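You operate a simulated robot arm through the tools that you are given. There is no shell and no other tool. Be economical: measure what you need, move in short steps, check, and stop when the job is done.

The job below is to be done with a simulated two-armed robot. You get a single attempt, and the scene is never put back.

TASK
Screw the orange tip into the spare torch while holding it still, and push on the black nozzle.
Fine: one hand holds the torch while the tip is tightened; it stays on its rest.

The check looks at the end state, three seconds after you hand in, the way a careful person would. Anything else that was tipped, shoved, dropped, spilled or broken makes it a failure.

THE ROBOT
Two 7-joint arms with two-finger parallel grippers on one trunk, on a base that drives. Base frame: it is fixed to the floor where the robot stands at the start and does not move with it; the origin is under the middle of the robot, x ahead of it, y to its left, z up; the surface under the hand at the start is at about z = 0.8. Units: m, rad, N and s.
The left shoulder is at the start at [0.05, 0.177, 1.179], the right one opposite. With the tool pointing down near the work surface each hand reaches from about 0.1 to 0.68 m from the robot's upright axis, wherever it stands, measured 20 degrees to its own side. Payload 3.43 kg a hand.
The TCP of each hand is the grasp point between the finger pads, 0.034 m short of the fingertips. In the tool frame z runs along the fingers and y along their closing line. Largest opening 0.128 m; finger width 0.024, thickness 0.012; the body of the gripper, 0.048 by 0.13 m, starts 0.096 m behind the TCP.
Orientation is that of the tool frame in the base frame, as a unit quaternion [w, x, y, z]. With the fingers straight down and closing along the base's y, the tool's x points along the base's -x, its y along +y and its z along -z.

THE INTERFACE
- The arms move only by the tool move_arm. It takes "left_targets", "right_targets" or both (then of equal length, played together; a hand with none holds still); each is a list of rows, each an object (a shift or turn left out is 0, a gripper value left out holds the last) with "claw": the opening, from 0 (shut) to 1 (fully open); "travel": the shift along the base's x, y, z in m, a list of three; "rot": the turn, a rotation vector about the base's x, y, z in degrees, a list of three. In form: [{"claw": claw, "travel": [x, y, z], "rot": [wx, wy, wz]}, ...]. A call has 1 to 20 rows; each row is the pose to reach, as a shift and turn from the pose commanded when the call began. Each row takes 0.2 s and may step no farther than 0.05 m and 0.15 rad from the row before; otherwise, or with a gripper value out of range, the whole call is refused. A pose out of reach is approached as far as the arm can. The call stops where the force on the tool passes 40 N (or 10 N more than at its start, if that is more) or the arm is blocked; 0.2 s more then pass. Each finger travels about 0.108 m/s and halts on what it meets, pressing with about 43 N; the grip force reading is that of the motor and also rises with nothing between the fingers. The clock runs only during rows and for 0.2 s after the last one: add rows that repeat a pose to give the fingers time. It gives the time, the measured TCP pose, the force on the tool (base axes), the opening and the grip force at its end, in the units of the frame above (readings bear some noise), with the torque about the TCP (base axes, N m) and any sound that the robot's microphone picked up, and new pictures: "pictures" is both (left out), scene, wrist or none (wrist: the cameras of the hands that moved).
- Cameras (640 x 400 px; columns grow to the right, rows downward): "scene" is now at [0.1489, -0.0466, 1.3582]; the picture's right is [-0.50, -0.87, -0.00], its down [-0.34, 0.20, -0.92] and it looks along [0.80, -0.46, -0.39] (base axes); focal length 214 px, centre (320, 200). "left" rides on the left gripper at [0.076, 0.011, -0.16] in its tool frame; the picture's right is [-0.15, 0.99, 0.00], its down [-0.88, -0.13, -0.46] and it looks along [-0.45, -0.07, 0.89] (tool axes); focal length 234 px, centre (320, 200). "right" rides on the right gripper at [0.076, -0.011, -0.16] in its tool frame; the picture's right is [0.15, 0.99, 0.00], its down [-0.88, 0.13, -0.46] and it looks along [-0.45, 0.07, 0.89] (tool axes); focal length 234 px, centre (320, 200). There is no depth. A picture from a camera that has moved, and an enlarged one, comes with that camera's place and axes in the base frame and with its lens.
- slide_trunk(by): slides the trunk up (or, below 0, down) by that many m; the arms and the scene camera ride with it, the base frame stays. It gives what a move gives, with no picture.
- roll_base(legs): drives the robot by 1 to 6 legs, each [ahead, turn to the left] in m and rad, along the robot's own axes; the way and the turn of a leg run together, so that a leg with both is an arc; at most 1.5 m and 3.142 rad a leg. The arms and the cameras ride along, it lands a little off, and it stops where it bumps. It gives what a move gives, and a new picture of the scene camera.
- head_to(pan, tilt): turns the head with the scene camera to pan (to the left, within 1.396 rad either way) and tilt (down, from -0.506 to 1.204), counted from straight ahead of the robot. It gives what a move gives, and a new picture of the scene camera.
- inspect(camera, box): a new picture of the part [left, top, right, bottom] of that camera's present view, enlarged. It takes no simulated time.
- finish_job(): hands the job in; it is judged then, once.

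Work in short steps. Places have to be worked out from the pictures, the camera data and where the tool is seen: move nearer, look again, correct. Check each grasp and each placing, and mend what went wrong. You have 120 turns and 260 pictures in all, those below and enlarged ones among them. Open the grippers and draw the arms clear of the work before you hand the job in, unless the task says otherwise; then end with one line.

The tools are called after "Call:" as a command line: name --argument value ..., lists and objects as JSON in quotes. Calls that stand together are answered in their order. move_arm: Moves the arms, as the interface text tells. Its arguments: {"type":"object","properties":{"left_targets":{"type":"array"},"right_targets":{"type":"array"},"pictures":{"type":"string","enum":["both","scene","wrist","none"]}},"required":[]} The other tools are called the same way: slide_trunk (by) slides the trunk up or down; roll_base (legs) drives the base; head_to (pan, tilt) turns the head that bears the scene camera; inspect (camera, box) takes an enlarged picture of a part of a camera's view; finish_job () hands the job in.

At the start:

```text
t: 0.0
left_tcp_pos: [0.3028, -0.0533, 1.2962]
left_tcp_rot: [0.001, -0.003, 1.0, 0.001]
left_force: [25.8, -27.1, -18.5]
left_ft_torque: [4.67, 2.82, 2.26]
left_gripper_width: 0.128
left_gripper_force: 0.1
right_tcp_pos: [0.3265, -0.3957, 1.3279]
right_tcp_rot: [0.0, 0.001, 1.0, 0.0]
right_force: [-0.4, -0.5, 0.4]
right_ft_torque: [0.01, 0.0, 0.02]
right_gripper_width: 0.128
right_gripper_force: 0.0
trunk travel left (down, up): [-0.35, 0.051]
robot x, y, heading: [-0.0029, -0.0035, 0.0]
head pan, tilt: [-0.571, 0.506]
```

scene: 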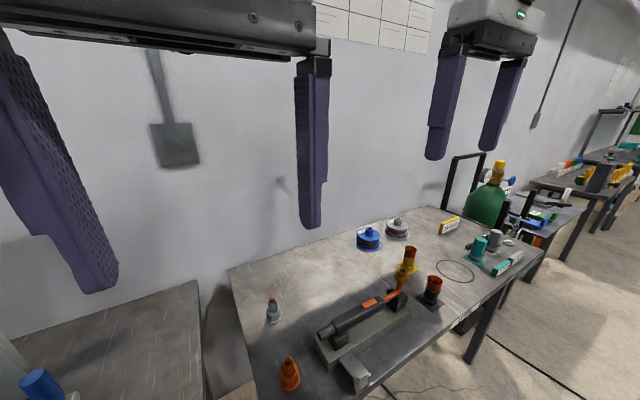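
right: 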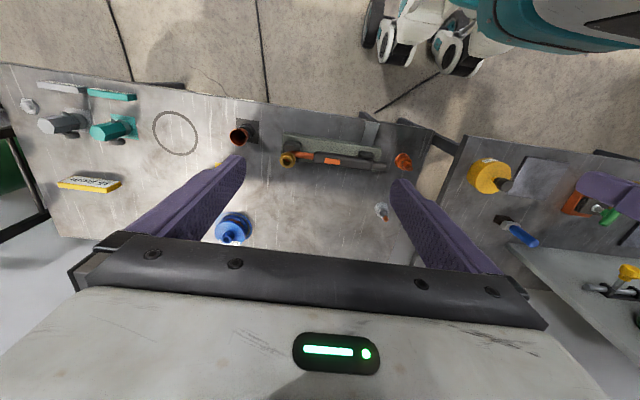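
left: 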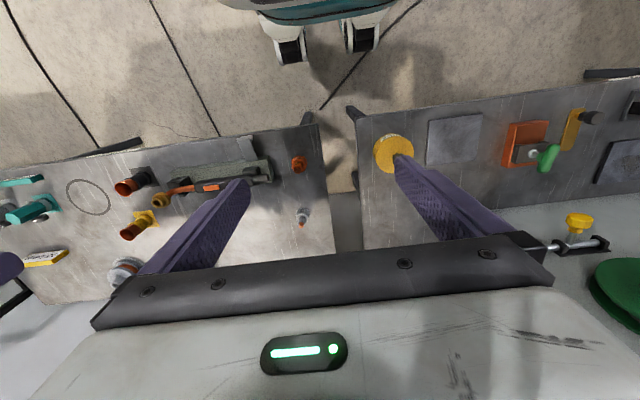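

The scene shows a table ahead-right with a torch on a rest, an orange cone and a small grey/orange item. I look closer before moving.

Call:
inspect --camera "scene" --box '[230, 220, 470, 400]'

Call:
inspect --camera "right" --box '[220, 90, 460, 240]'

Call:
inspect --camera "left" --box '[80, 110, 340, 272]'

```text
2.22 times, centred on (350, 310) of scene
camera zoom: at [0.1489, -0.0466, 1.3582], right [-0.5, -0.87, 0.0], down [-0.34, 0.2, -0.92], along [0.8, -0.46, -0.39], focal length 477 px, centre (253, -44)
```

zoom: 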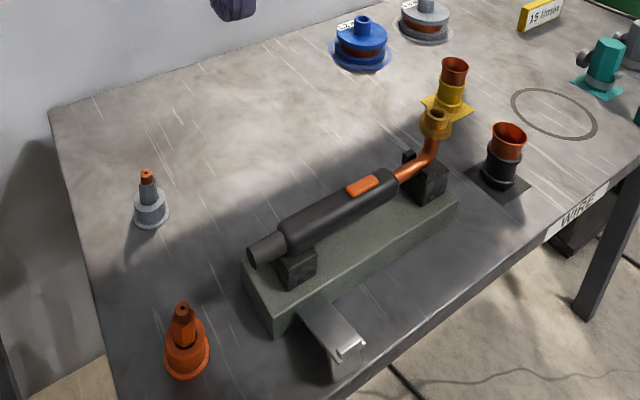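

```text
2.67 times, centred on (340, 165) of right
camera zoom: at [0.2512, -0.4065, 1.4877], right [-0.15, 0.99, 0.0], down [0.88, 0.13, 0.46], along [0.45, 0.07, -0.89], focal length 624 px, centre (267, 293)
```

zoom: 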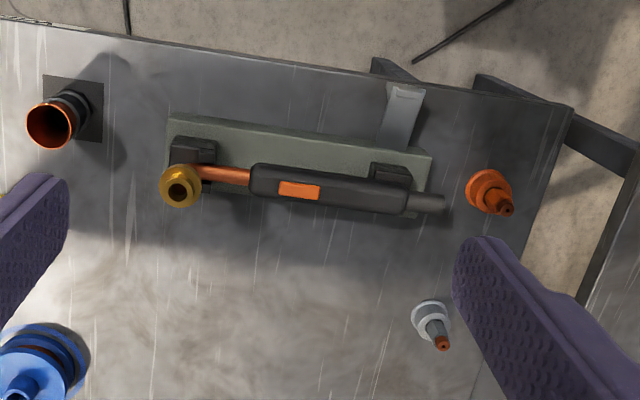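

```text
2.46 times, centred on (210, 191) of left
camera zoom: at [0.2258, -0.0425, 1.4544], right [0.14, 0.99, 0.0], down [0.88, -0.13, 0.46], along [0.45, -0.06, -0.89], focal length 576 px, centre (591, 222)
```

zoom: 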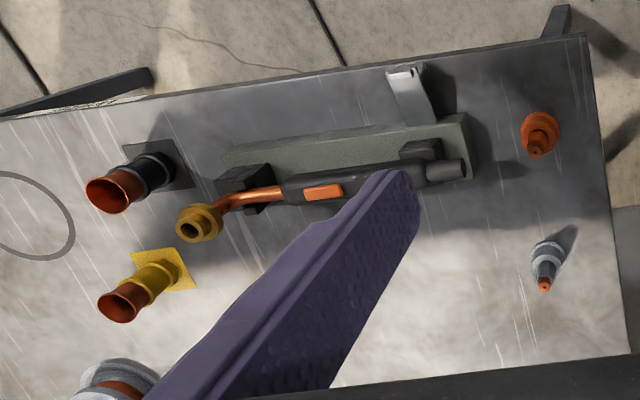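

Estimates by triangulation: torch socket ≈ (0.425,-0.454,0.968), orange tip's top ≈ (0.428,-0.128,0.875), black nozzle ≈ (0.41,-0.59). The left hand reads an odd force. I shift the left hand slightly away and bring the right one lower for a closer look.

Call:
move_arm --left_targets '[{"travel": [0, 0.04, 0]}, {"travel": [0, 0.08, 0]}, {"travel": [0, 0.12, 0]}, {"travel": [0, 0.16, 0]}]' --right_targets '[{"travel": [0, 0.04, -0.02]}, {"travel": [0, 0.08, -0.04]}, {"travel": [0, 0.12, -0.07]}, {"travel": [0, 0.16, -0.1]}]'

```text
t: 1.0
left_tcp_pos: [0.3034, 0.1095, 1.2966]
left_tcp_rot: [0.0, -0.003, 1.0, 0.0]
left_force: [0.7, 0.3, -1.0]
left_ft_torque: [0.01, 0.01, 0.0]
left_gripper_width: 0.1282
left_gripper_force: 0.0
right_tcp_pos: [0.3295, -0.2317, 1.2245]
right_tcp_rot: [0.0, 0.0, 1.0, -0.001]
right_force: [-0.1, -0.7, -0.7]
right_ft_torque: [-0.04, 0.02, 0.04]
right_gripper_width: 0.1279
right_gripper_force: 0.1
trunk travel left (down, up): [-0.35, 0.051]
robot x, y, heading: [0.0001, 0.002, -0.005]
head pan, tilt: [-0.571, 0.506]
camera scene: at [0.1452, -0.0481, 1.349], right [-0.54, -0.84, 0.0], down [-0.41, 0.26, -0.88], along [0.74, -0.47, -0.48], focal length 214 px, centre (320, 200)
camera right: at [0.2547, -0.2422, 1.3857], right [-0.15, 0.99, 0.0], down [0.88, 0.13, 0.46], along [0.45, 0.07, -0.89], focal length 234 px, centre (320, 200)
camera left: at [0.2269, 0.121, 1.4557], right [0.14, 0.99, 0.0], down [0.88, -0.13, 0.46], along [0.45, -0.06, -0.89], focal length 234 px, centre (320, 200)
```

scene: 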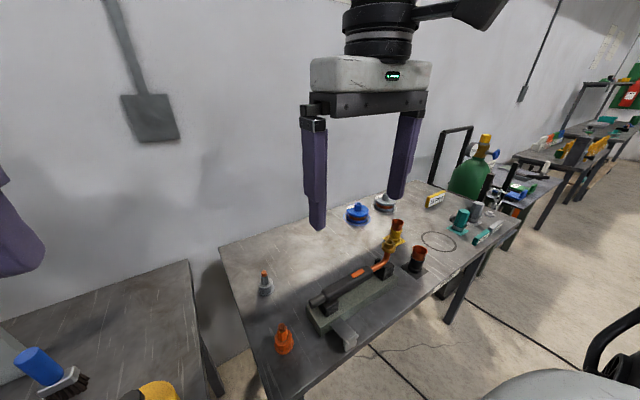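
right: 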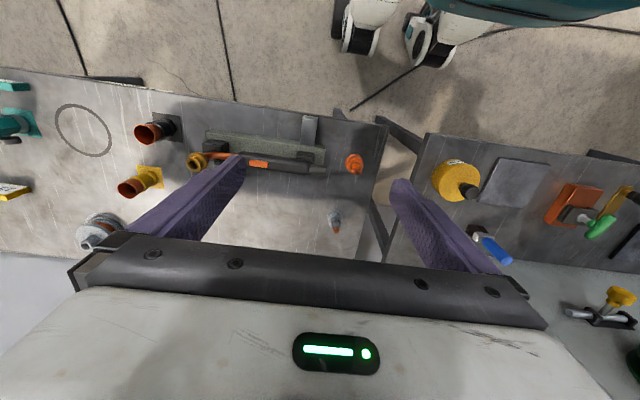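
left: 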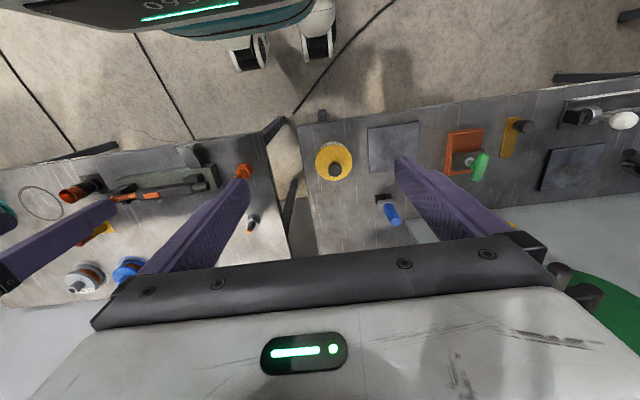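

Left force is now zero (the arms had been touching). I turn the base right a bit so that the work lies in front of both arms.

Call:
roll_base --legs '[[0, -0.35]]'

Call:
head_to --pan -0.25 --tilt 0.8

```text
t: 2.5
left_tcp_pos: [0.3219, -0.005, 1.297]
left_tcp_rot: [0.001, 0.174, 0.985, 0.001]
left_force: [-0.3, 0.6, 0.4]
left_ft_torque: [0.04, 0.0, -0.01]
left_gripper_width: 0.1281
left_gripper_force: 0.2
right_tcp_pos: [0.227, -0.3359, 1.2262]
right_tcp_rot: [0.0, 0.178, 0.984, 0.0]
right_force: [0.2, -0.1, 0.4]
right_ft_torque: [0.0, 0.03, 0.04]
right_gripper_width: 0.128
right_gripper_force: 0.1
trunk travel left (down, up): [-0.35, 0.051]
robot x, y, heading: [0.003, 0.0024, -0.359]
head pan, tilt: [-0.571, 0.506]
camera scene: at [0.1183, -0.0983, 1.3489], right [-0.8, -0.6, 0.0], down [-0.29, 0.39, -0.87], along [0.52, -0.7, -0.48], focal length 214 px, centre (320, 200)
```

scene: 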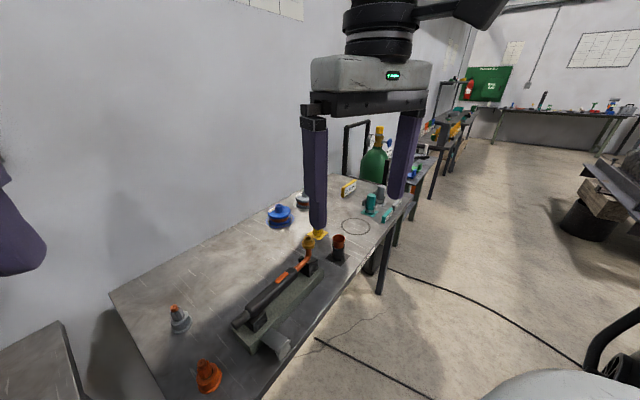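

```text
t: 3.3
left_tcp_pos: [0.322, -0.0055, 1.2964]
left_tcp_rot: [0.001, 0.175, 0.985, 0.002]
left_force: [-0.2, -0.7, 0.1]
left_ft_torque: [-0.02, 0.0, -0.02]
left_gripper_width: 0.1281
left_gripper_force: 0.1
right_tcp_pos: [0.2274, -0.3344, 1.2262]
right_tcp_rot: [0.0, 0.178, 0.984, 0.001]
right_force: [0.2, -0.7, 0.4]
right_ft_torque: [-0.01, -0.02, 0.0]
right_gripper_width: 0.1279
right_gripper_force: 0.0
trunk travel left (down, up): [-0.35, 0.051]
robot x, y, heading: [-0.0034, 0.0003, -0.363]
head pan, tilt: [-0.25, 0.799]
camera scene: at [0.1303, -0.0713, 1.3236], right [-0.57, -0.82, 0.0], down [-0.59, 0.41, -0.7], along [0.57, -0.4, -0.72], focal length 214 px, centre (320, 200)
```

scene: 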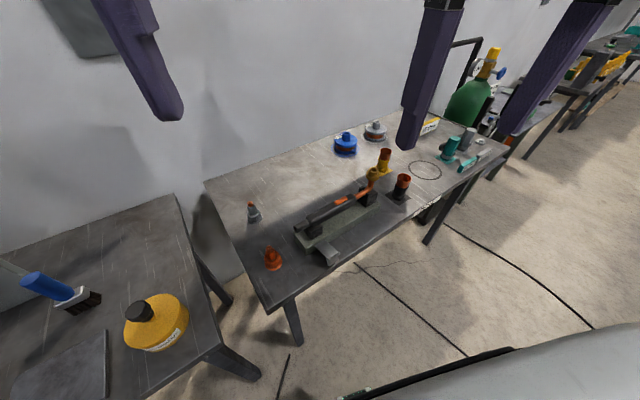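

The heading is now -0.36. I move the left hand away and bring the right hand to hover above and behind the orange tip for a close look.

Call:
move_arm --left_targets '[{"travel": [-0.01, 0.04, 0]}, {"travel": [-0.02, 0.08, 0]}, {"travel": [-0.03, 0.12, 0]}, {"travel": [-0.04, 0.16, 0]}, {"travel": [-0.05, 0.2, 0]}, {"travel": [-0.05, 0.2, 0]}, {"travel": [-0.05, 0.2, 0]}]' --right_targets '[{"travel": [0.02, 0.03, 0]}, {"travel": [0.05, 0.06, -0.02]}, {"travel": [0.08, 0.09, -0.04]}, {"travel": [0.11, 0.12, -0.06]}, {"travel": [0.13, 0.15, -0.09]}, {"travel": [0.15, 0.18, -0.12]}, {"travel": [0.17, 0.2, -0.15], "claw": 0.6}]'

```text
t: 4.9
left_tcp_pos: [0.2736, 0.1599, 1.2719]
left_tcp_rot: [0.001, 0.175, 0.985, 0.002]
left_force: [-0.3, 0.1, -0.5]
left_ft_torque: [-0.06, -0.04, -0.01]
left_gripper_width: 0.1281
left_gripper_force: 0.0
left hand out of reach, approached as far as the arm can: row 4, 5, 6, 7
right_tcp_pos: [0.295, -0.2184, 1.0887]
right_tcp_rot: [0.001, 0.179, 0.984, 0.0]
right_force: [-0.2, -0.7, 0.1]
right_ft_torque: [0.03, 0.0, -0.01]
right_gripper_width: 0.0767
right_gripper_force: 0.0
right hand out of reach, approached as far as the arm can: row 3, 4, 5, 6, 7
trunk travel left (down, up): [-0.35, 0.051]
robot x, y, heading: [-0.0018, -0.0006, -0.361]
head pan, tilt: [-0.25, 0.799]
camera scene: at [0.1305, -0.0712, 1.3236], right [-0.57, -0.82, 0.0], down [-0.59, 0.41, -0.7], along [0.57, -0.4, -0.72], focal length 214 px, centre (320, 200)
camera right: at [0.2199, -0.202, 1.2491], right [0.21, 0.98, 0.0], down [0.87, -0.19, 0.46], along [0.45, -0.1, -0.89], focal length 234 px, centre (320, 200)
camera left: at [0.206, 0.1968, 1.4321], right [0.48, 0.88, 0.0], down [0.78, -0.43, 0.46], along [0.4, -0.22, -0.89], focal length 234 px, centre (320, 200)
```

scene: 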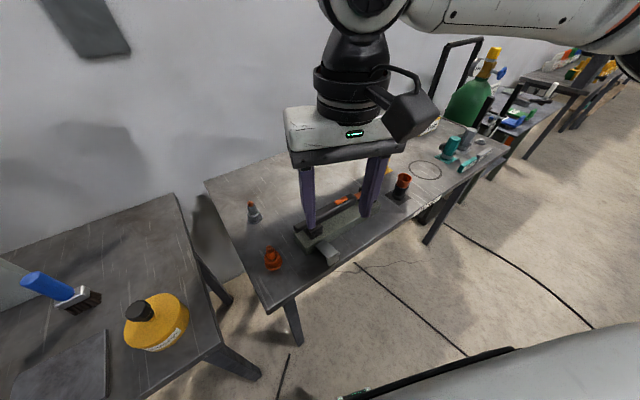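
right: 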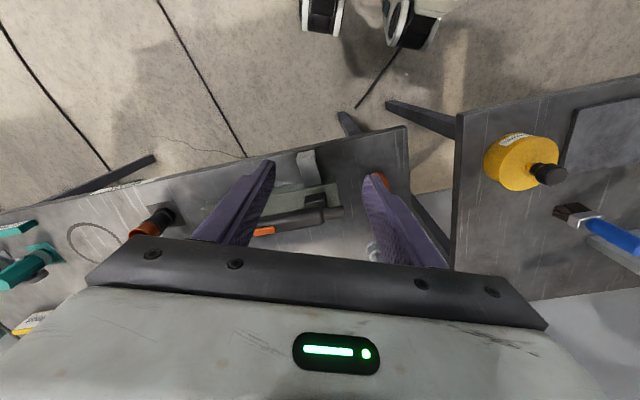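
left: 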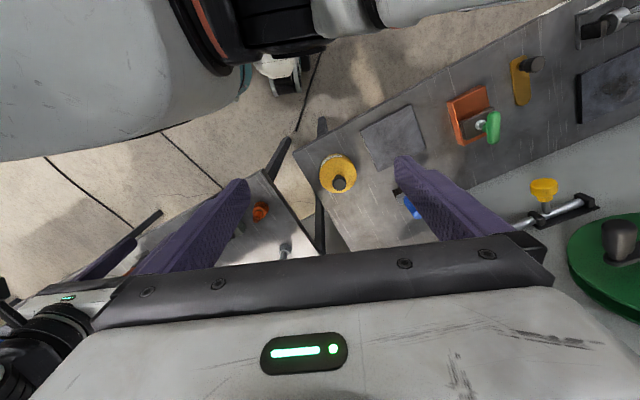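

The right arm can't reach across the midline in this heading. I turn the base back for picking up the tip, so that it lies on the right-hand side.

Call:
roll_base --legs '[[0, 0.46]]'

```text
t: 6.7
left_tcp_pos: [0.1687, 0.268, 1.2734]
left_tcp_rot: [0.002, -0.063, 0.998, 0.002]
left_force: [0.0, -0.8, 0.8]
left_ft_torque: [-0.02, 0.0, 0.05]
left_gripper_width: 0.1279
left_gripper_force: 0.1
right_tcp_pos: [0.3621, -0.0582, 1.0903]
right_tcp_rot: [0.0, -0.059, 0.998, 0.001]
right_force: [0.2, -0.4, -0.2]
right_ft_torque: [0.0, 0.02, -0.03]
right_gripper_width: 0.0766
right_gripper_force: 0.1
trunk travel left (down, up): [-0.35, 0.051]
robot x, y, heading: [-0.0014, -0.004, 0.112]
head pan, tilt: [-0.25, 0.799]
camera scene: at [0.1479, -0.0024, 1.3236], right [-0.13, -0.99, 0.0], down [-0.71, 0.09, -0.7], along [0.69, -0.09, -0.72], focal length 214 px, centre (320, 200)
```

scene: 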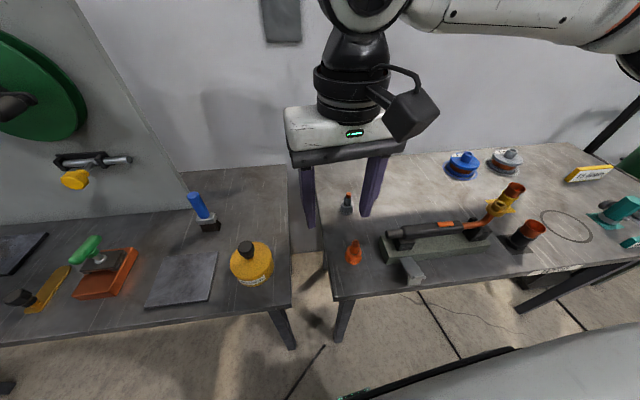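

Now I move the right hand toward a hover near the tip.

Call:
move_arm --right_targets '[{"travel": [0.01, -0.04, 0]}, {"travel": [0.02, -0.07, -0.02]}, {"travel": [0.02, -0.07, -0.04]}]'

```text
t: 7.5
left_tcp_pos: [0.1705, 0.2682, 1.2726]
left_tcp_rot: [0.001, -0.064, 0.998, 0.002]
left_force: [-0.6, 0.2, 0.0]
left_ft_torque: [0.01, 0.02, -0.02]
left_gripper_width: 0.128
left_gripper_force: 0.0
right_tcp_pos: [0.3831, -0.1284, 1.05]
right_tcp_rot: [0.001, -0.06, 0.998, 0.0]
right_force: [-0.5, 0.4, 0.4]
right_ft_torque: [0.01, 0.0, -0.01]
right_gripper_width: 0.077
right_gripper_force: 0.0
trunk travel left (down, up): [-0.35, 0.051]
robot x, y, heading: [-0.0016, 0.0029, 0.123]
head pan, tilt: [-0.25, 0.799]
camera scene: at [0.1481, -0.0025, 1.3236], right [-0.13, -0.99, 0.0], down [-0.71, 0.09, -0.7], along [0.69, -0.09, -0.72], focal length 214 px, centre (320, 200)
camera right: at [0.3094, -0.1474, 1.2092], right [-0.26, 0.96, 0.0], down [0.86, 0.23, 0.46], along [0.44, 0.12, -0.89], focal length 234 px, centre (320, 200)
```

scene: 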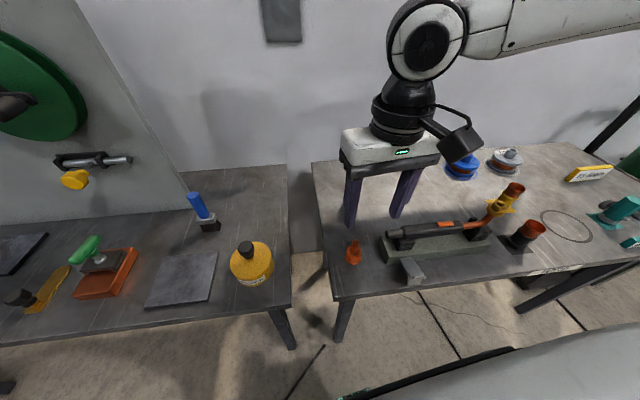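
right: 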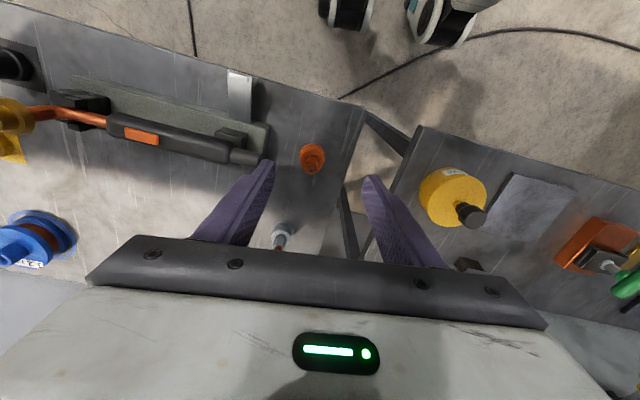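

The tip is seen between the fingers, still nearer to the robot. I zoom in on it from both cameras.

Call:
inspect --camera "right" --box '[280, 130, 344, 190]'

Call:
inspect --camera "scene" --box '[325, 180, 405, 270]'

Call:
inspect --camera "scene" --box '[370, 160, 570, 300]'

```text
6.67 times, centred on (312, 160) of right
camera zoom: at [0.3094, -0.1474, 1.2092], right [-0.26, 0.96, 0.0], down [0.86, 0.23, 0.46], along [0.44, 0.12, -0.89], focal length 1561 px, centre (373, 467)
```

zoom: 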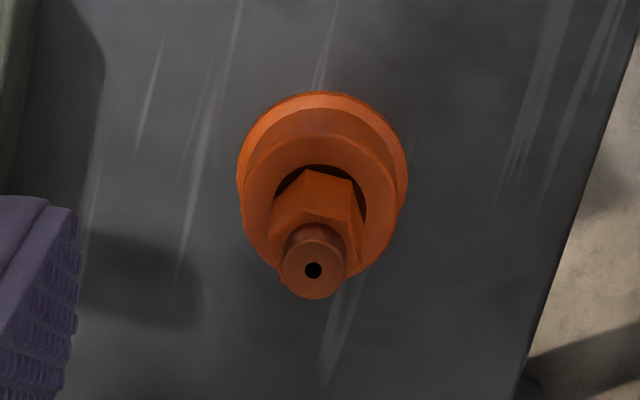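

```text
4.44 times, centred on (365, 225) of scene
camera zoom: at [0.1481, -0.0025, 1.3236], right [-0.13, -0.99, 0.0], down [-0.71, 0.09, -0.7], along [0.69, -0.09, -0.72], focal length 953 px, centre (120, 89)
```

zoom: 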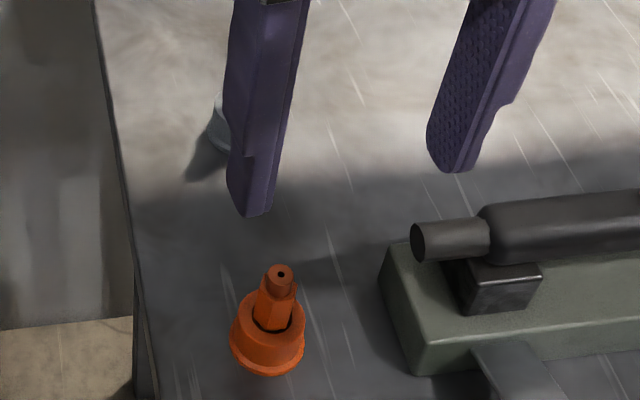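

```text
2.86 times, centred on (470, 230) of scene
camera zoom: at [0.1481, -0.0025, 1.3236], right [-0.13, -0.99, 0.0], down [-0.71, 0.09, -0.7], along [0.69, -0.09, -0.72], focal length 613 px, centre (-109, 114)
```

zoom: 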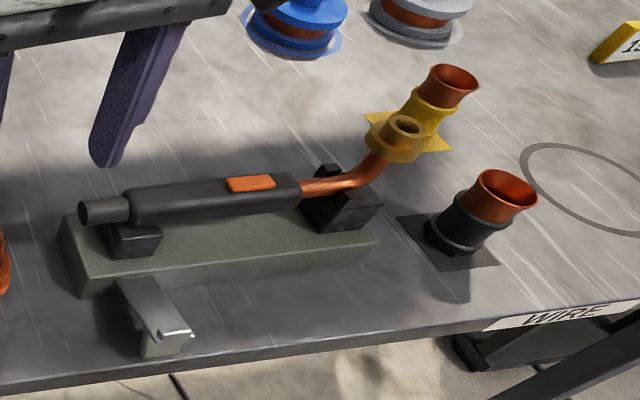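

The hex of the orange tip stands in an orange cup: axis ≈ (0.427,-0.1285), top z ≈ 0.878, cup rim ≈ 0.832. I go down above it with a moderately open gripper.

Call:
move_arm --right_targets '[{"claw": 0.4, "travel": [0.02, 0, -0.03]}, {"travel": [0.044, 0, -0.07]}, {"travel": [0.044, 0, -0.11]}, {"travel": [0.044, 0, -0.14]}]'

Call:
inspect --camera "scene" --box '[325, 180, 405, 270]'

```text
t: 8.5
left_tcp_pos: [0.1705, 0.2683, 1.2721]
left_tcp_rot: [0.001, -0.064, 0.998, 0.002]
left_force: [0.2, -0.3, 0.2]
left_ft_torque: [-0.01, -0.03, 0.0]
left_gripper_width: 0.1279
left_gripper_force: 0.0
right_tcp_pos: [0.4295, -0.1283, 0.9091]
right_tcp_rot: [0.002, -0.059, 0.998, 0.0]
right_force: [0.1, 0.0, 0.6]
right_ft_torque: [0.02, 0.02, -0.01]
right_gripper_width: 0.0515
right_gripper_force: 0.1
trunk travel left (down, up): [-0.35, 0.051]
robot x, y, heading: [0.0016, -0.0019, 0.118]
head pan, tilt: [-0.25, 0.799]
camera scene: at [0.1484, -0.0028, 1.3235], right [-0.13, -0.99, 0.0], down [-0.71, 0.09, -0.7], along [0.69, -0.09, -0.72], focal length 214 px, centre (320, 200)
camera right: at [0.3546, -0.1479, 1.068], right [-0.26, 0.96, 0.0], down [0.86, 0.23, 0.46], along [0.44, 0.12, -0.89], focal length 234 px, centre (320, 200)
```

scene: 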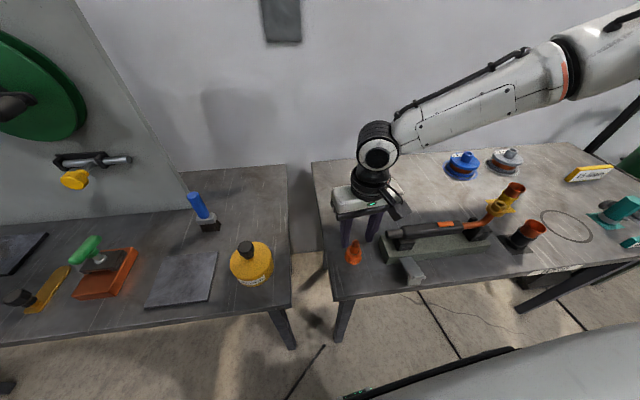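
right: 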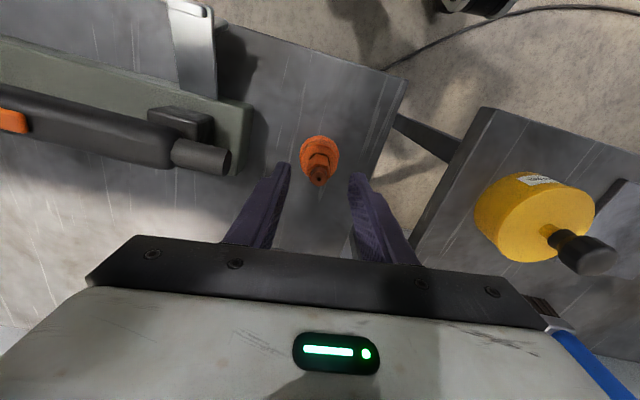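

```text
4.44 times, centred on (365, 225) of scene
camera zoom: at [0.1484, -0.0028, 1.3235], right [-0.13, -0.99, 0.0], down [-0.71, 0.09, -0.7], along [0.69, -0.09, -0.72], focal length 953 px, centre (120, 89)
```

zoom: 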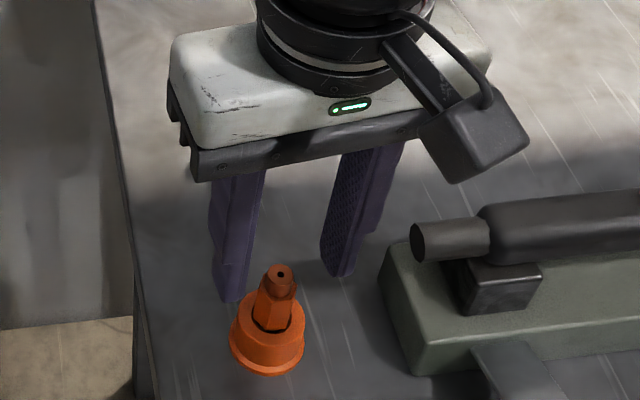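

Alignment looks good (predicted and seen pixel positions agree within 3 mm). Going down to z≈0.871 and closing gently.

Call:
move_arm --right_targets '[{"travel": [0, -0.002, -0.02]}, {"travel": [0, -0.002, -0.037]}, {"travel": [0, -0.002, -0.037]}, {"claw": 0.0, "travel": [0, -0.002, -0.037]}, {"travel": [0, -0.002, -0.037]}, {"travel": [0, -0.002, -0.037]}]'

Call:
inspect --camera "scene" --box '[325, 180, 405, 270]'

```text
t: 9.9
left_tcp_pos: [0.1698, 0.268, 1.2735]
left_tcp_rot: [0.001, -0.063, 0.998, 0.001]
left_force: [0.2, 0.0, -0.4]
left_ft_torque: [-0.02, 0.01, -0.02]
left_gripper_width: 0.1281
left_gripper_force: 0.1
right_tcp_pos: [0.4288, -0.1321, 0.8726]
right_tcp_rot: [0.001, -0.06, 0.998, 0.0]
right_force: [-0.5, -0.8, -0.2]
right_ft_torque: [0.0, 0.02, -0.01]
right_gripper_width: 0.0201
right_gripper_force: 42.9
trunk travel left (down, up): [-0.35, 0.051]
robot x, y, heading: [0.0005, -0.0009, 0.118]
head pan, tilt: [-0.25, 0.799]
camera scene: at [0.1481, -0.0027, 1.3236], right [-0.13, -0.99, 0.0], down [-0.71, 0.09, -0.7], along [0.69, -0.09, -0.72], focal length 214 px, centre (320, 200)
camera right: at [0.3542, -0.1518, 1.0321], right [-0.26, 0.96, 0.0], down [0.86, 0.23, 0.46], along [0.44, 0.12, -0.89], focal length 234 px, centre (320, 200)
```

scene: 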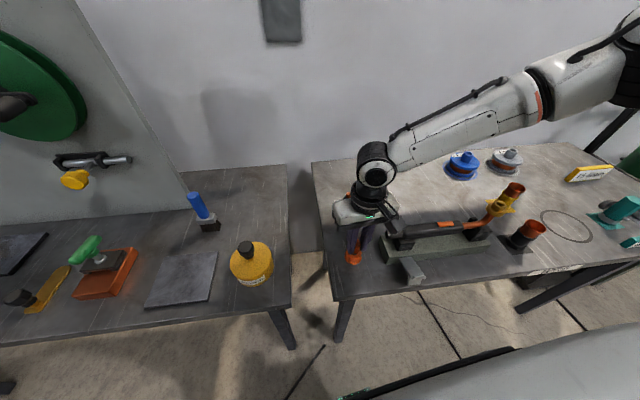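
right: 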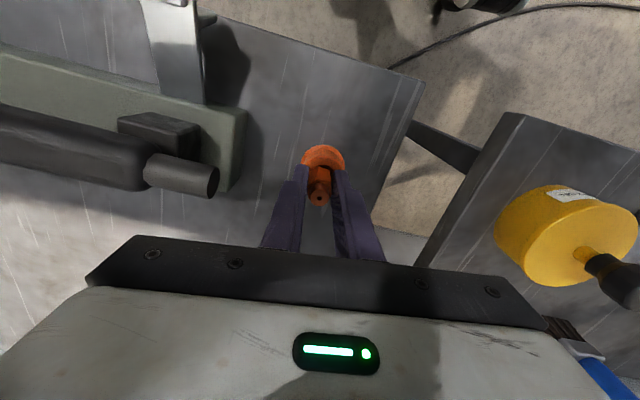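

```text
4.44 times, centred on (365, 225) of scene
camera zoom: at [0.1481, -0.0027, 1.3236], right [-0.13, -0.99, 0.0], down [-0.71, 0.09, -0.7], along [0.69, -0.09, -0.72], focal length 953 px, centre (120, 89)
```

zoom: 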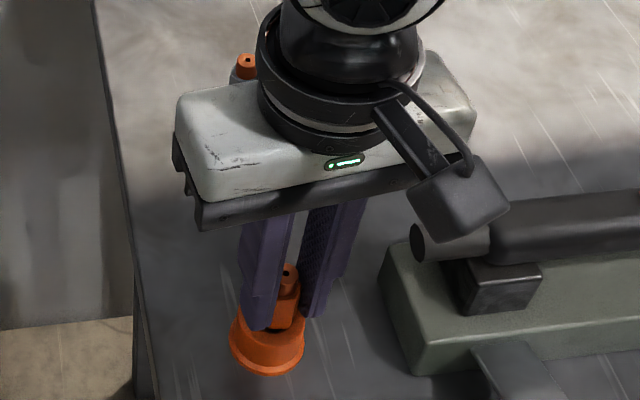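

Gripped at 20 mm across flats. I lift straight up and see whether the cup stays.

Call:
move_arm --right_targets '[{"travel": [0, 0, 0.02]}, {"travel": [0, 0, 0.05]}, {"travel": [0, 0, 0.09]}, {"travel": [0, 0, 0.12]}]'

Call:
inspect --camera "scene" --box '[325, 160, 405, 270]'

Call:
inspect --camera "right" --box '[240, 120, 400, 250]'

```text
t: 10.9
left_tcp_pos: [0.169, 0.2683, 1.274]
left_tcp_rot: [0.001, -0.064, 0.998, 0.001]
left_force: [0.6, -0.6, -0.4]
left_ft_torque: [0.01, 0.0, -0.02]
left_gripper_width: 0.128
left_gripper_force: 0.2
right_tcp_pos: [0.4256, -0.1307, 0.9911]
right_tcp_rot: [0.0, -0.059, 0.998, 0.0]
right_force: [0.1, 0.0, -0.6]
right_ft_torque: [0.0, 0.03, -0.03]
right_gripper_width: 0.0189
right_gripper_force: 43.4
trunk travel left (down, up): [-0.35, 0.051]
robot x, y, heading: [-0.0028, 0.0008, 0.118]
head pan, tilt: [-0.25, 0.799]
camera scene: at [0.1478, -0.0027, 1.3236], right [-0.13, -0.99, 0.0], down [-0.71, 0.09, -0.7], along [0.69, -0.09, -0.72], focal length 214 px, centre (320, 200)
camera right: at [0.3528, -0.1499, 1.1501], right [-0.26, 0.96, 0.0], down [0.86, 0.23, 0.46], along [0.44, 0.12, -0.89], focal length 234 px, centre (320, 200)
```

scene: 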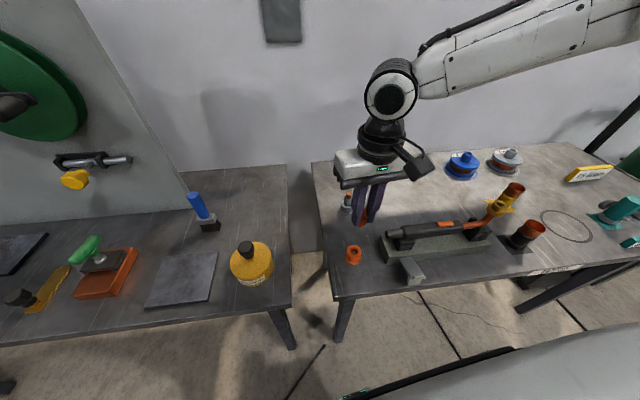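
right: 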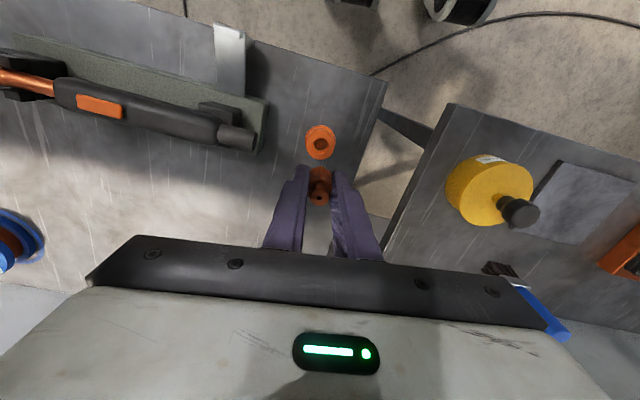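

```text
3.64 times, centred on (365, 215) of scene
camera zoom: at [0.1478, -0.0027, 1.3236], right [-0.13, -0.99, 0.0], down [-0.71, 0.09, -0.7], along [0.69, -0.09, -0.72], focal length 780 px, centre (156, 146)
```

zoom: 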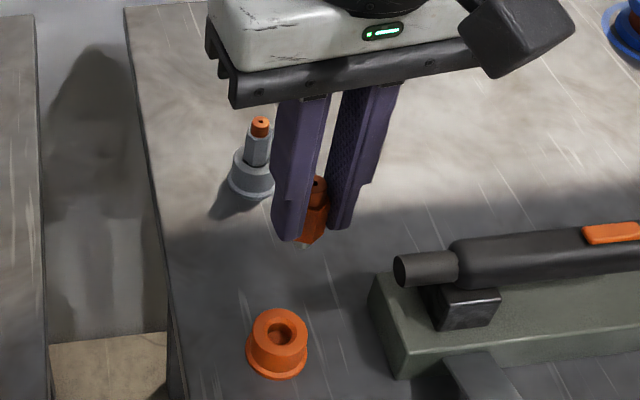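

```text
3.08 times, centred on (320, 185) of right
camera zoom: at [0.3528, -0.1499, 1.1501], right [-0.26, 0.96, 0.0], down [0.86, 0.23, 0.46], along [0.44, 0.12, -0.89], focal length 720 px, centre (320, 246)
```

zoom: 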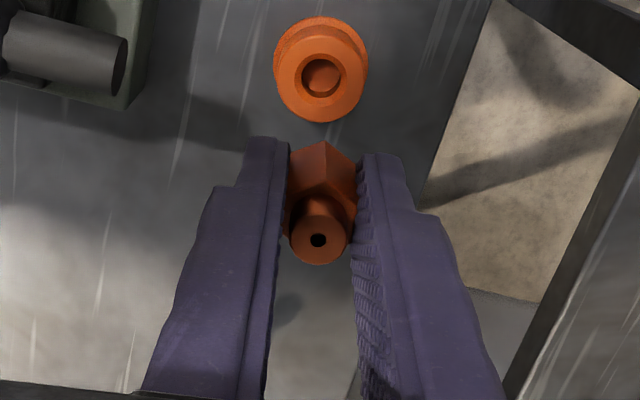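

The tip is out and the cup stays put. I raise the hand and turn the base right to face the torch.

Call:
move_arm --right_targets '[{"travel": [0, 0, 0.04]}, {"travel": [0, 0, 0.08]}, {"travel": [0, 0, 0.12]}, {"travel": [0, 0, 0.15]}]' --pictures "none"

Call:
roll_base --legs '[[0, -0.47]]'

Call:
inspect --camera "left" --box '[0, 0, 640, 400]'

```text
t: 11.9
left_tcp_pos: [0.1692, 0.2686, 1.2733]
left_tcp_rot: [0.001, -0.063, 0.998, 0.002]
left_force: [-0.6, 0.1, 0.1]
left_ft_torque: [0.0, 0.01, 0.0]
left_gripper_width: 0.1281
left_gripper_force: 0.0
right_tcp_pos: [0.4284, -0.1287, 1.1421]
right_tcp_rot: [0.0, -0.061, 0.998, 0.0]
right_force: [0.1, 0.4, 0.0]
right_ft_torque: [0.01, 0.03, 0.01]
right_gripper_width: 0.0186
right_gripper_force: 43.1
trunk travel left (down, up): [-0.35, 0.051]
robot x, y, heading: [0.0017, 0.0003, 0.117]
head pan, tilt: [-0.25, 0.799]
```

```text
t: 13.7
left_tcp_pos: [0.2753, 0.1578, 1.2728]
left_tcp_rot: [0.001, 0.178, 0.984, 0.002]
left_force: [-0.8, 0.1, 0.3]
left_ft_torque: [0.03, 0.01, -0.01]
left_gripper_width: 0.1281
left_gripper_force: 0.0
right_tcp_pos: [0.3198, -0.3154, 1.1416]
right_tcp_rot: [0.001, 0.182, 0.983, 0.0]
right_force: [0.0, -0.2, -0.4]
right_ft_torque: [-0.01, 0.02, -0.02]
right_gripper_width: 0.0187
right_gripper_force: 43.5
trunk travel left (down, up): [-0.35, 0.051]
robot x, y, heading: [-0.0017, -0.0006, -0.364]
head pan, tilt: [-0.25, 0.799]
camera scene: at [0.1297, -0.0724, 1.3236], right [-0.58, -0.82, 0.0], down [-0.59, 0.41, -0.7], along [0.57, -0.4, -0.72], focal length 214 px, centre (320, 200)
```

scene: 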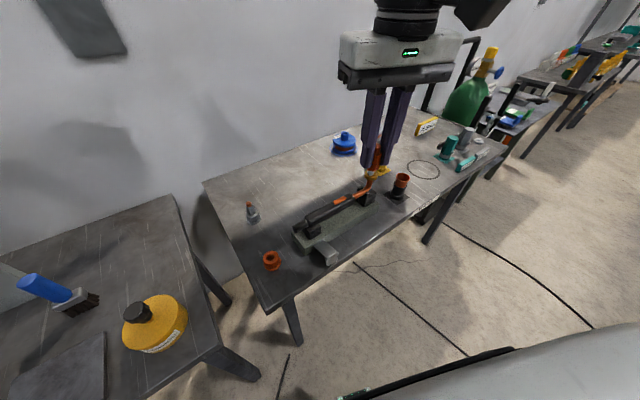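

```text
1.00 times, centred on (320, 200) of left (not enlarged: the box is as wide or as high as the picture)
camera zoom: at [0.2072, 0.1949, 1.4323], right [0.48, 0.88, 0.0], down [0.78, -0.43, 0.46], along [0.4, -0.22, -0.89], focal length 234 px, centre (320, 200)
```

zoom: 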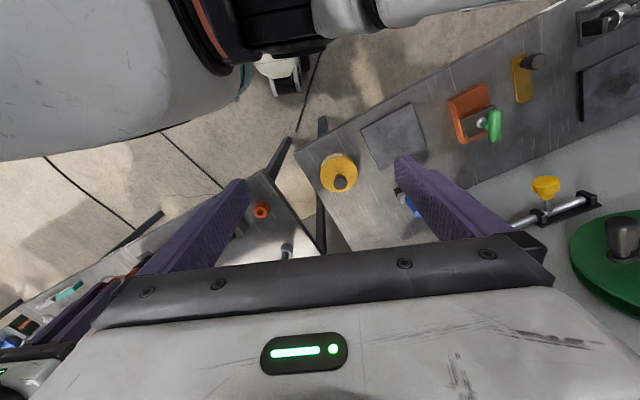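

The arms seem not to reach well past the midline, so I drive the robot sideways to stand in front of the torch (about y = -0.33, heading 0).

Call:
roll_base --legs '[[0, -1.207], [0.33, 0], [0, 1.571]]'

Call:
head_to --pan 0.0 --tilt 0.85

```text
t: 22.6
left_tcp_pos: [0.2042, -0.08, 1.273]
left_tcp_rot: [0.0, 0.004, 1.0, 0.001]
left_force: [-0.2, 0.4, -0.3]
left_ft_torque: [0.01, 0.02, 0.01]
left_gripper_width: 0.128
left_gripper_force: 0.2
right_tcp_pos: [0.408, -0.5097, 1.1421]
right_tcp_rot: [0.001, 0.008, 1.0, 0.0]
right_force: [0.4, 0.4, -1.2]
right_ft_torque: [-0.01, 0.02, 0.0]
right_gripper_width: 0.0186
right_gripper_force: 43.5
trunk travel left (down, up): [-0.35, 0.051]
robot x, y, heading: [-0.0007, -0.3208, -0.016]
head pan, tilt: [-0.25, 0.799]
camera scene: at [0.1465, -0.3467, 1.3236], right [-0.26, -0.97, 0.0], down [-0.69, 0.19, -0.7], along [0.67, -0.18, -0.72], focal length 214 px, centre (320, 200)
```

scene: 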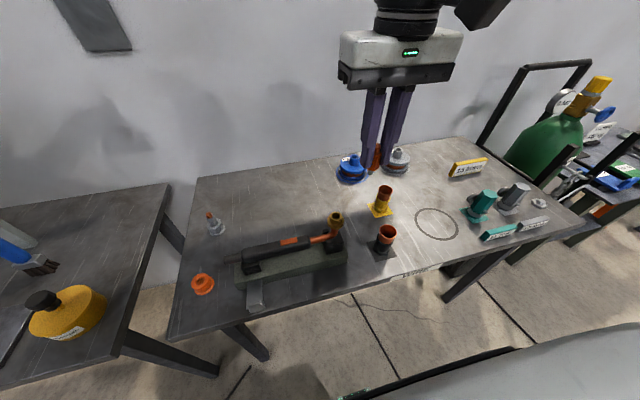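

```text
t: 23.4
left_tcp_pos: [0.2036, -0.0807, 1.2733]
left_tcp_rot: [0.001, 0.003, 1.0, 0.001]
left_force: [0.1, -0.1, -0.2]
left_ft_torque: [0.02, 0.0, -0.01]
left_gripper_width: 0.1282
left_gripper_force: 0.0
right_tcp_pos: [0.4081, -0.5104, 1.1413]
right_tcp_rot: [0.001, 0.008, 1.0, 0.0]
right_force: [0.3, -0.1, -0.7]
right_ft_torque: [-0.02, -0.03, -0.01]
right_gripper_width: 0.0189
right_gripper_force: 43.1
trunk travel left (down, up): [-0.35, 0.051]
robot x, y, heading: [-0.0014, -0.3248, -0.009]
head pan, tilt: [0.0, 0.85]
camera scene: at [0.1468, -0.3269, 1.3195], right [-0.02, -1.0, 0.0], down [-0.75, 0.01, -0.66], along [0.66, -0.01, -0.75], focal length 214 px, centre (320, 200)
```

scene: 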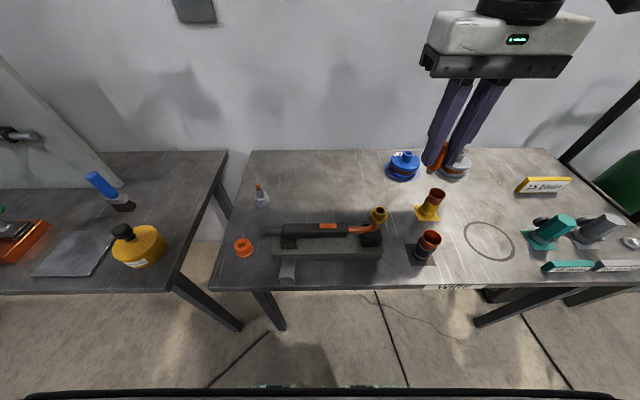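

The robot now stands squarely before the torch. I zoom in on torch, socket, and nozzle, and the held tip.

Call:
inspect --camera "scene" --box '[260, 185, 460, 290]'

Call:
inspect --camera "scene" --box '[345, 195, 405, 255]'

Call:
inspect --camera "scene" --box '[405, 80, 505, 190]'

Call:
inspect --camera "right" --box '[0, 0, 640, 400]'

```text
3.20 times, centred on (360, 238) of scene
camera zoom: at [0.1468, -0.3269, 1.3195], right [-0.02, -1.0, 0.0], down [-0.75, 0.01, -0.66], along [0.66, -0.01, -0.75], focal length 686 px, centre (192, 80)
```

zoom: 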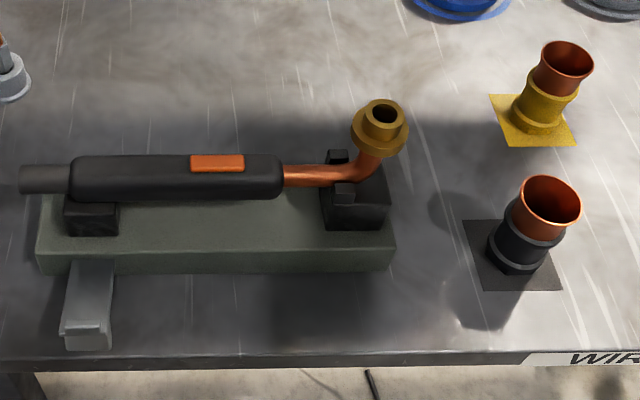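

```text
6.67 times, centred on (375, 225) of scene
camera zoom: at [0.1468, -0.3269, 1.3195], right [-0.02, -1.0, 0.0], down [-0.75, 0.01, -0.66], along [0.66, -0.01, -0.75], focal length 1430 px, centre (-47, 33)
```

zoom: 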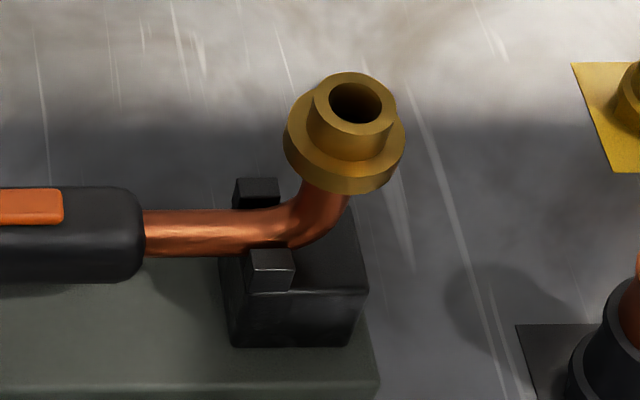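

```text
3.64 times, centred on (455, 135) of scene
camera zoom: at [0.1468, -0.3269, 1.3195], right [-0.02, -1.0, 0.0], down [-0.75, 0.01, -0.66], along [0.66, -0.01, -0.75], focal length 780 px, centre (-171, 436)
```

zoom: 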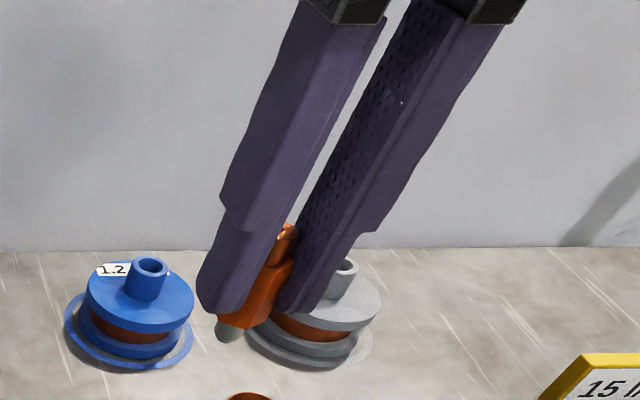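

```text
1.00 times, centred on (320, 200) of right (not enlarged: the box is as wide or as high as the picture)
camera zoom: at [0.3317, -0.5191, 1.3015], right [-0.13, 0.99, 0.0], down [0.88, 0.12, 0.46], along [0.45, 0.06, -0.89], focal length 234 px, centre (320, 200)
```

zoom: 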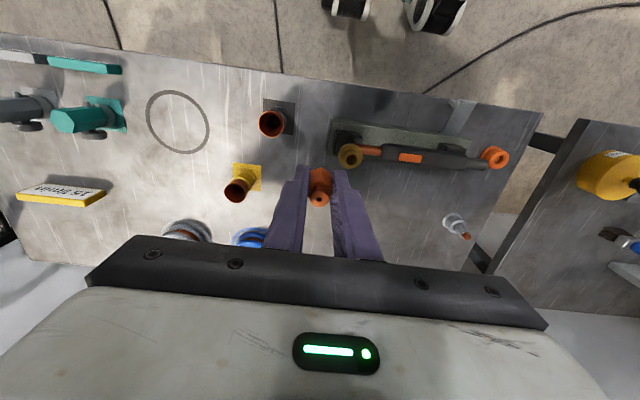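

I need a second ray to the socket hole, plus one to the black nozzle.

Call:
inspect --camera "right" --box '[240, 90, 400, 210]'

Call:
inspect --camera "left" --box '[0, 0, 640, 400]'

```text
3.33 times, centred on (320, 150) of right
camera zoom: at [0.3317, -0.5191, 1.3015], right [-0.13, 0.99, 0.0], down [0.88, 0.12, 0.46], along [0.45, 0.06, -0.89], focal length 781 px, centre (320, 367)
```

zoom: 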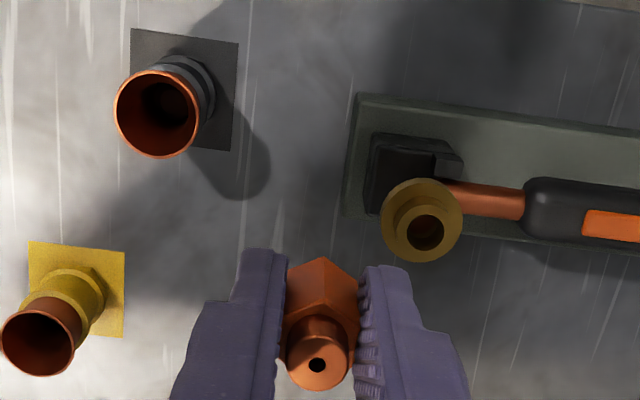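

```text
1.00 times, centred on (320, 200) of left (not enlarged: the box is as wide or as high as the picture)
camera zoom: at [0.1276, -0.0695, 1.4322], right [0.15, 0.99, 0.0], down [0.88, -0.14, 0.46], along [0.45, -0.07, -0.89], focal length 234 px, centre (320, 200)
```

zoom: 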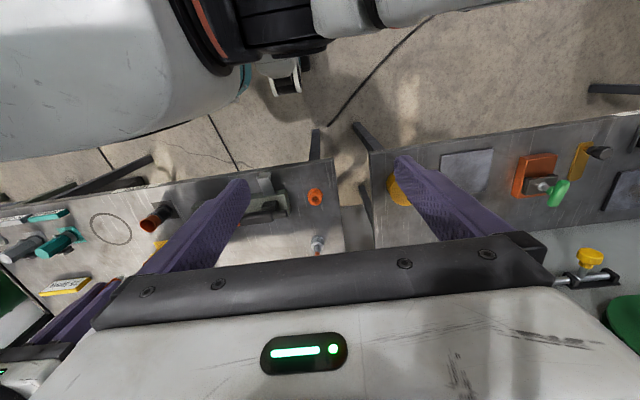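

Socket hole ≈ (0.428,-0.460,0.966), vertical; handle axis ≈ x 0.42, z 0.905, grip spot y ≈ -0.30 between the support and the switch. I bring the left hand above it, turned so it closes along x.

Call:
move_arm --left_targets '[{"travel": [0.02, 0, 0], "rot": [0, 0, -8]}, {"travel": [0.04, -0.02, -0.01], "rot": [0, 0, -16]}, {"travel": [0.06, -0.04, -0.03], "rot": [0, 0, -24]}, {"travel": [0.08, -0.06, -0.05], "rot": [0, 0, -32]}, {"travel": [0.1, -0.08, -0.07], "rot": [0, 0, -40]}, {"travel": [0.12, -0.1, -0.09], "rot": [0, 0, -48]}, {"travel": [0.14, -0.12, -0.11], "rot": [0, 0, -56]}, {"travel": [0.16, -0.14, -0.13], "rot": [0, 0, -64]}, {"travel": [0.18, -0.17, -0.15], "rot": [0, 0, -72]}, {"travel": [0.2, -0.2, -0.17], "rot": [0, 0, -80]}, {"travel": [0.217, -0.222, -0.18], "rot": [0, 0, -88]}, {"travel": [0.217, -0.222, -0.18], "rot": [0, 0, -90], "claw": 0.6}]'

```text
t: 26.0
left_tcp_pos: [0.4217, -0.3017, 1.0921]
left_tcp_rot: [0.003, 0.71, 0.705, 0.001]
left_force: [0.1, -0.6, 0.7]
left_ft_torque: [-0.03, 0.02, -0.02]
left_gripper_width: 0.0768
left_gripper_force: 0.1
right_tcp_pos: [0.4082, -0.5087, 1.1416]
right_tcp_rot: [0.001, 0.008, 1.0, 0.0]
right_force: [0.1, -0.7, 0.6]
right_ft_torque: [-0.04, 0.01, -0.02]
right_gripper_width: 0.019
right_gripper_force: 43.0
trunk travel left (down, up): [-0.35, 0.051]
robot x, y, heading: [0.001, -0.3248, -0.009]
head pan, tilt: [0.0, 0.85]
camera scene: at [0.1466, -0.3266, 1.3196], right [-0.01, -1.0, 0.0], down [-0.75, 0.01, -0.66], along [0.66, -0.01, -0.75], focal length 214 px, centre (320, 200)
camera left: at [0.4326, -0.2247, 1.2508], right [0.99, -0.15, 0.0], down [-0.14, -0.88, 0.46], along [-0.07, -0.45, -0.89], focal length 234 px, centre (320, 200)
```

scene: 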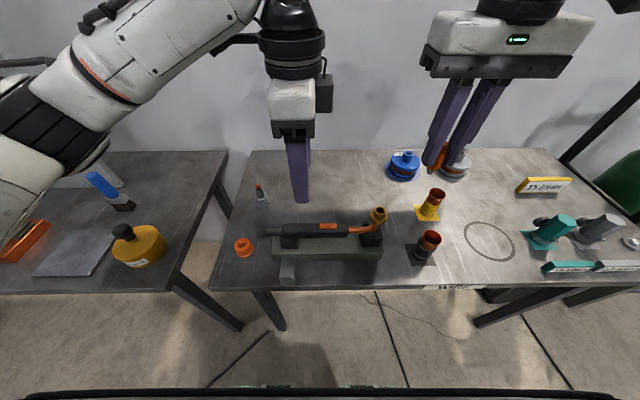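
left: 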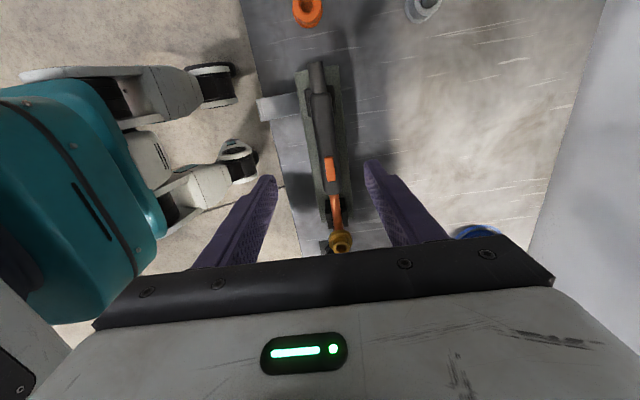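

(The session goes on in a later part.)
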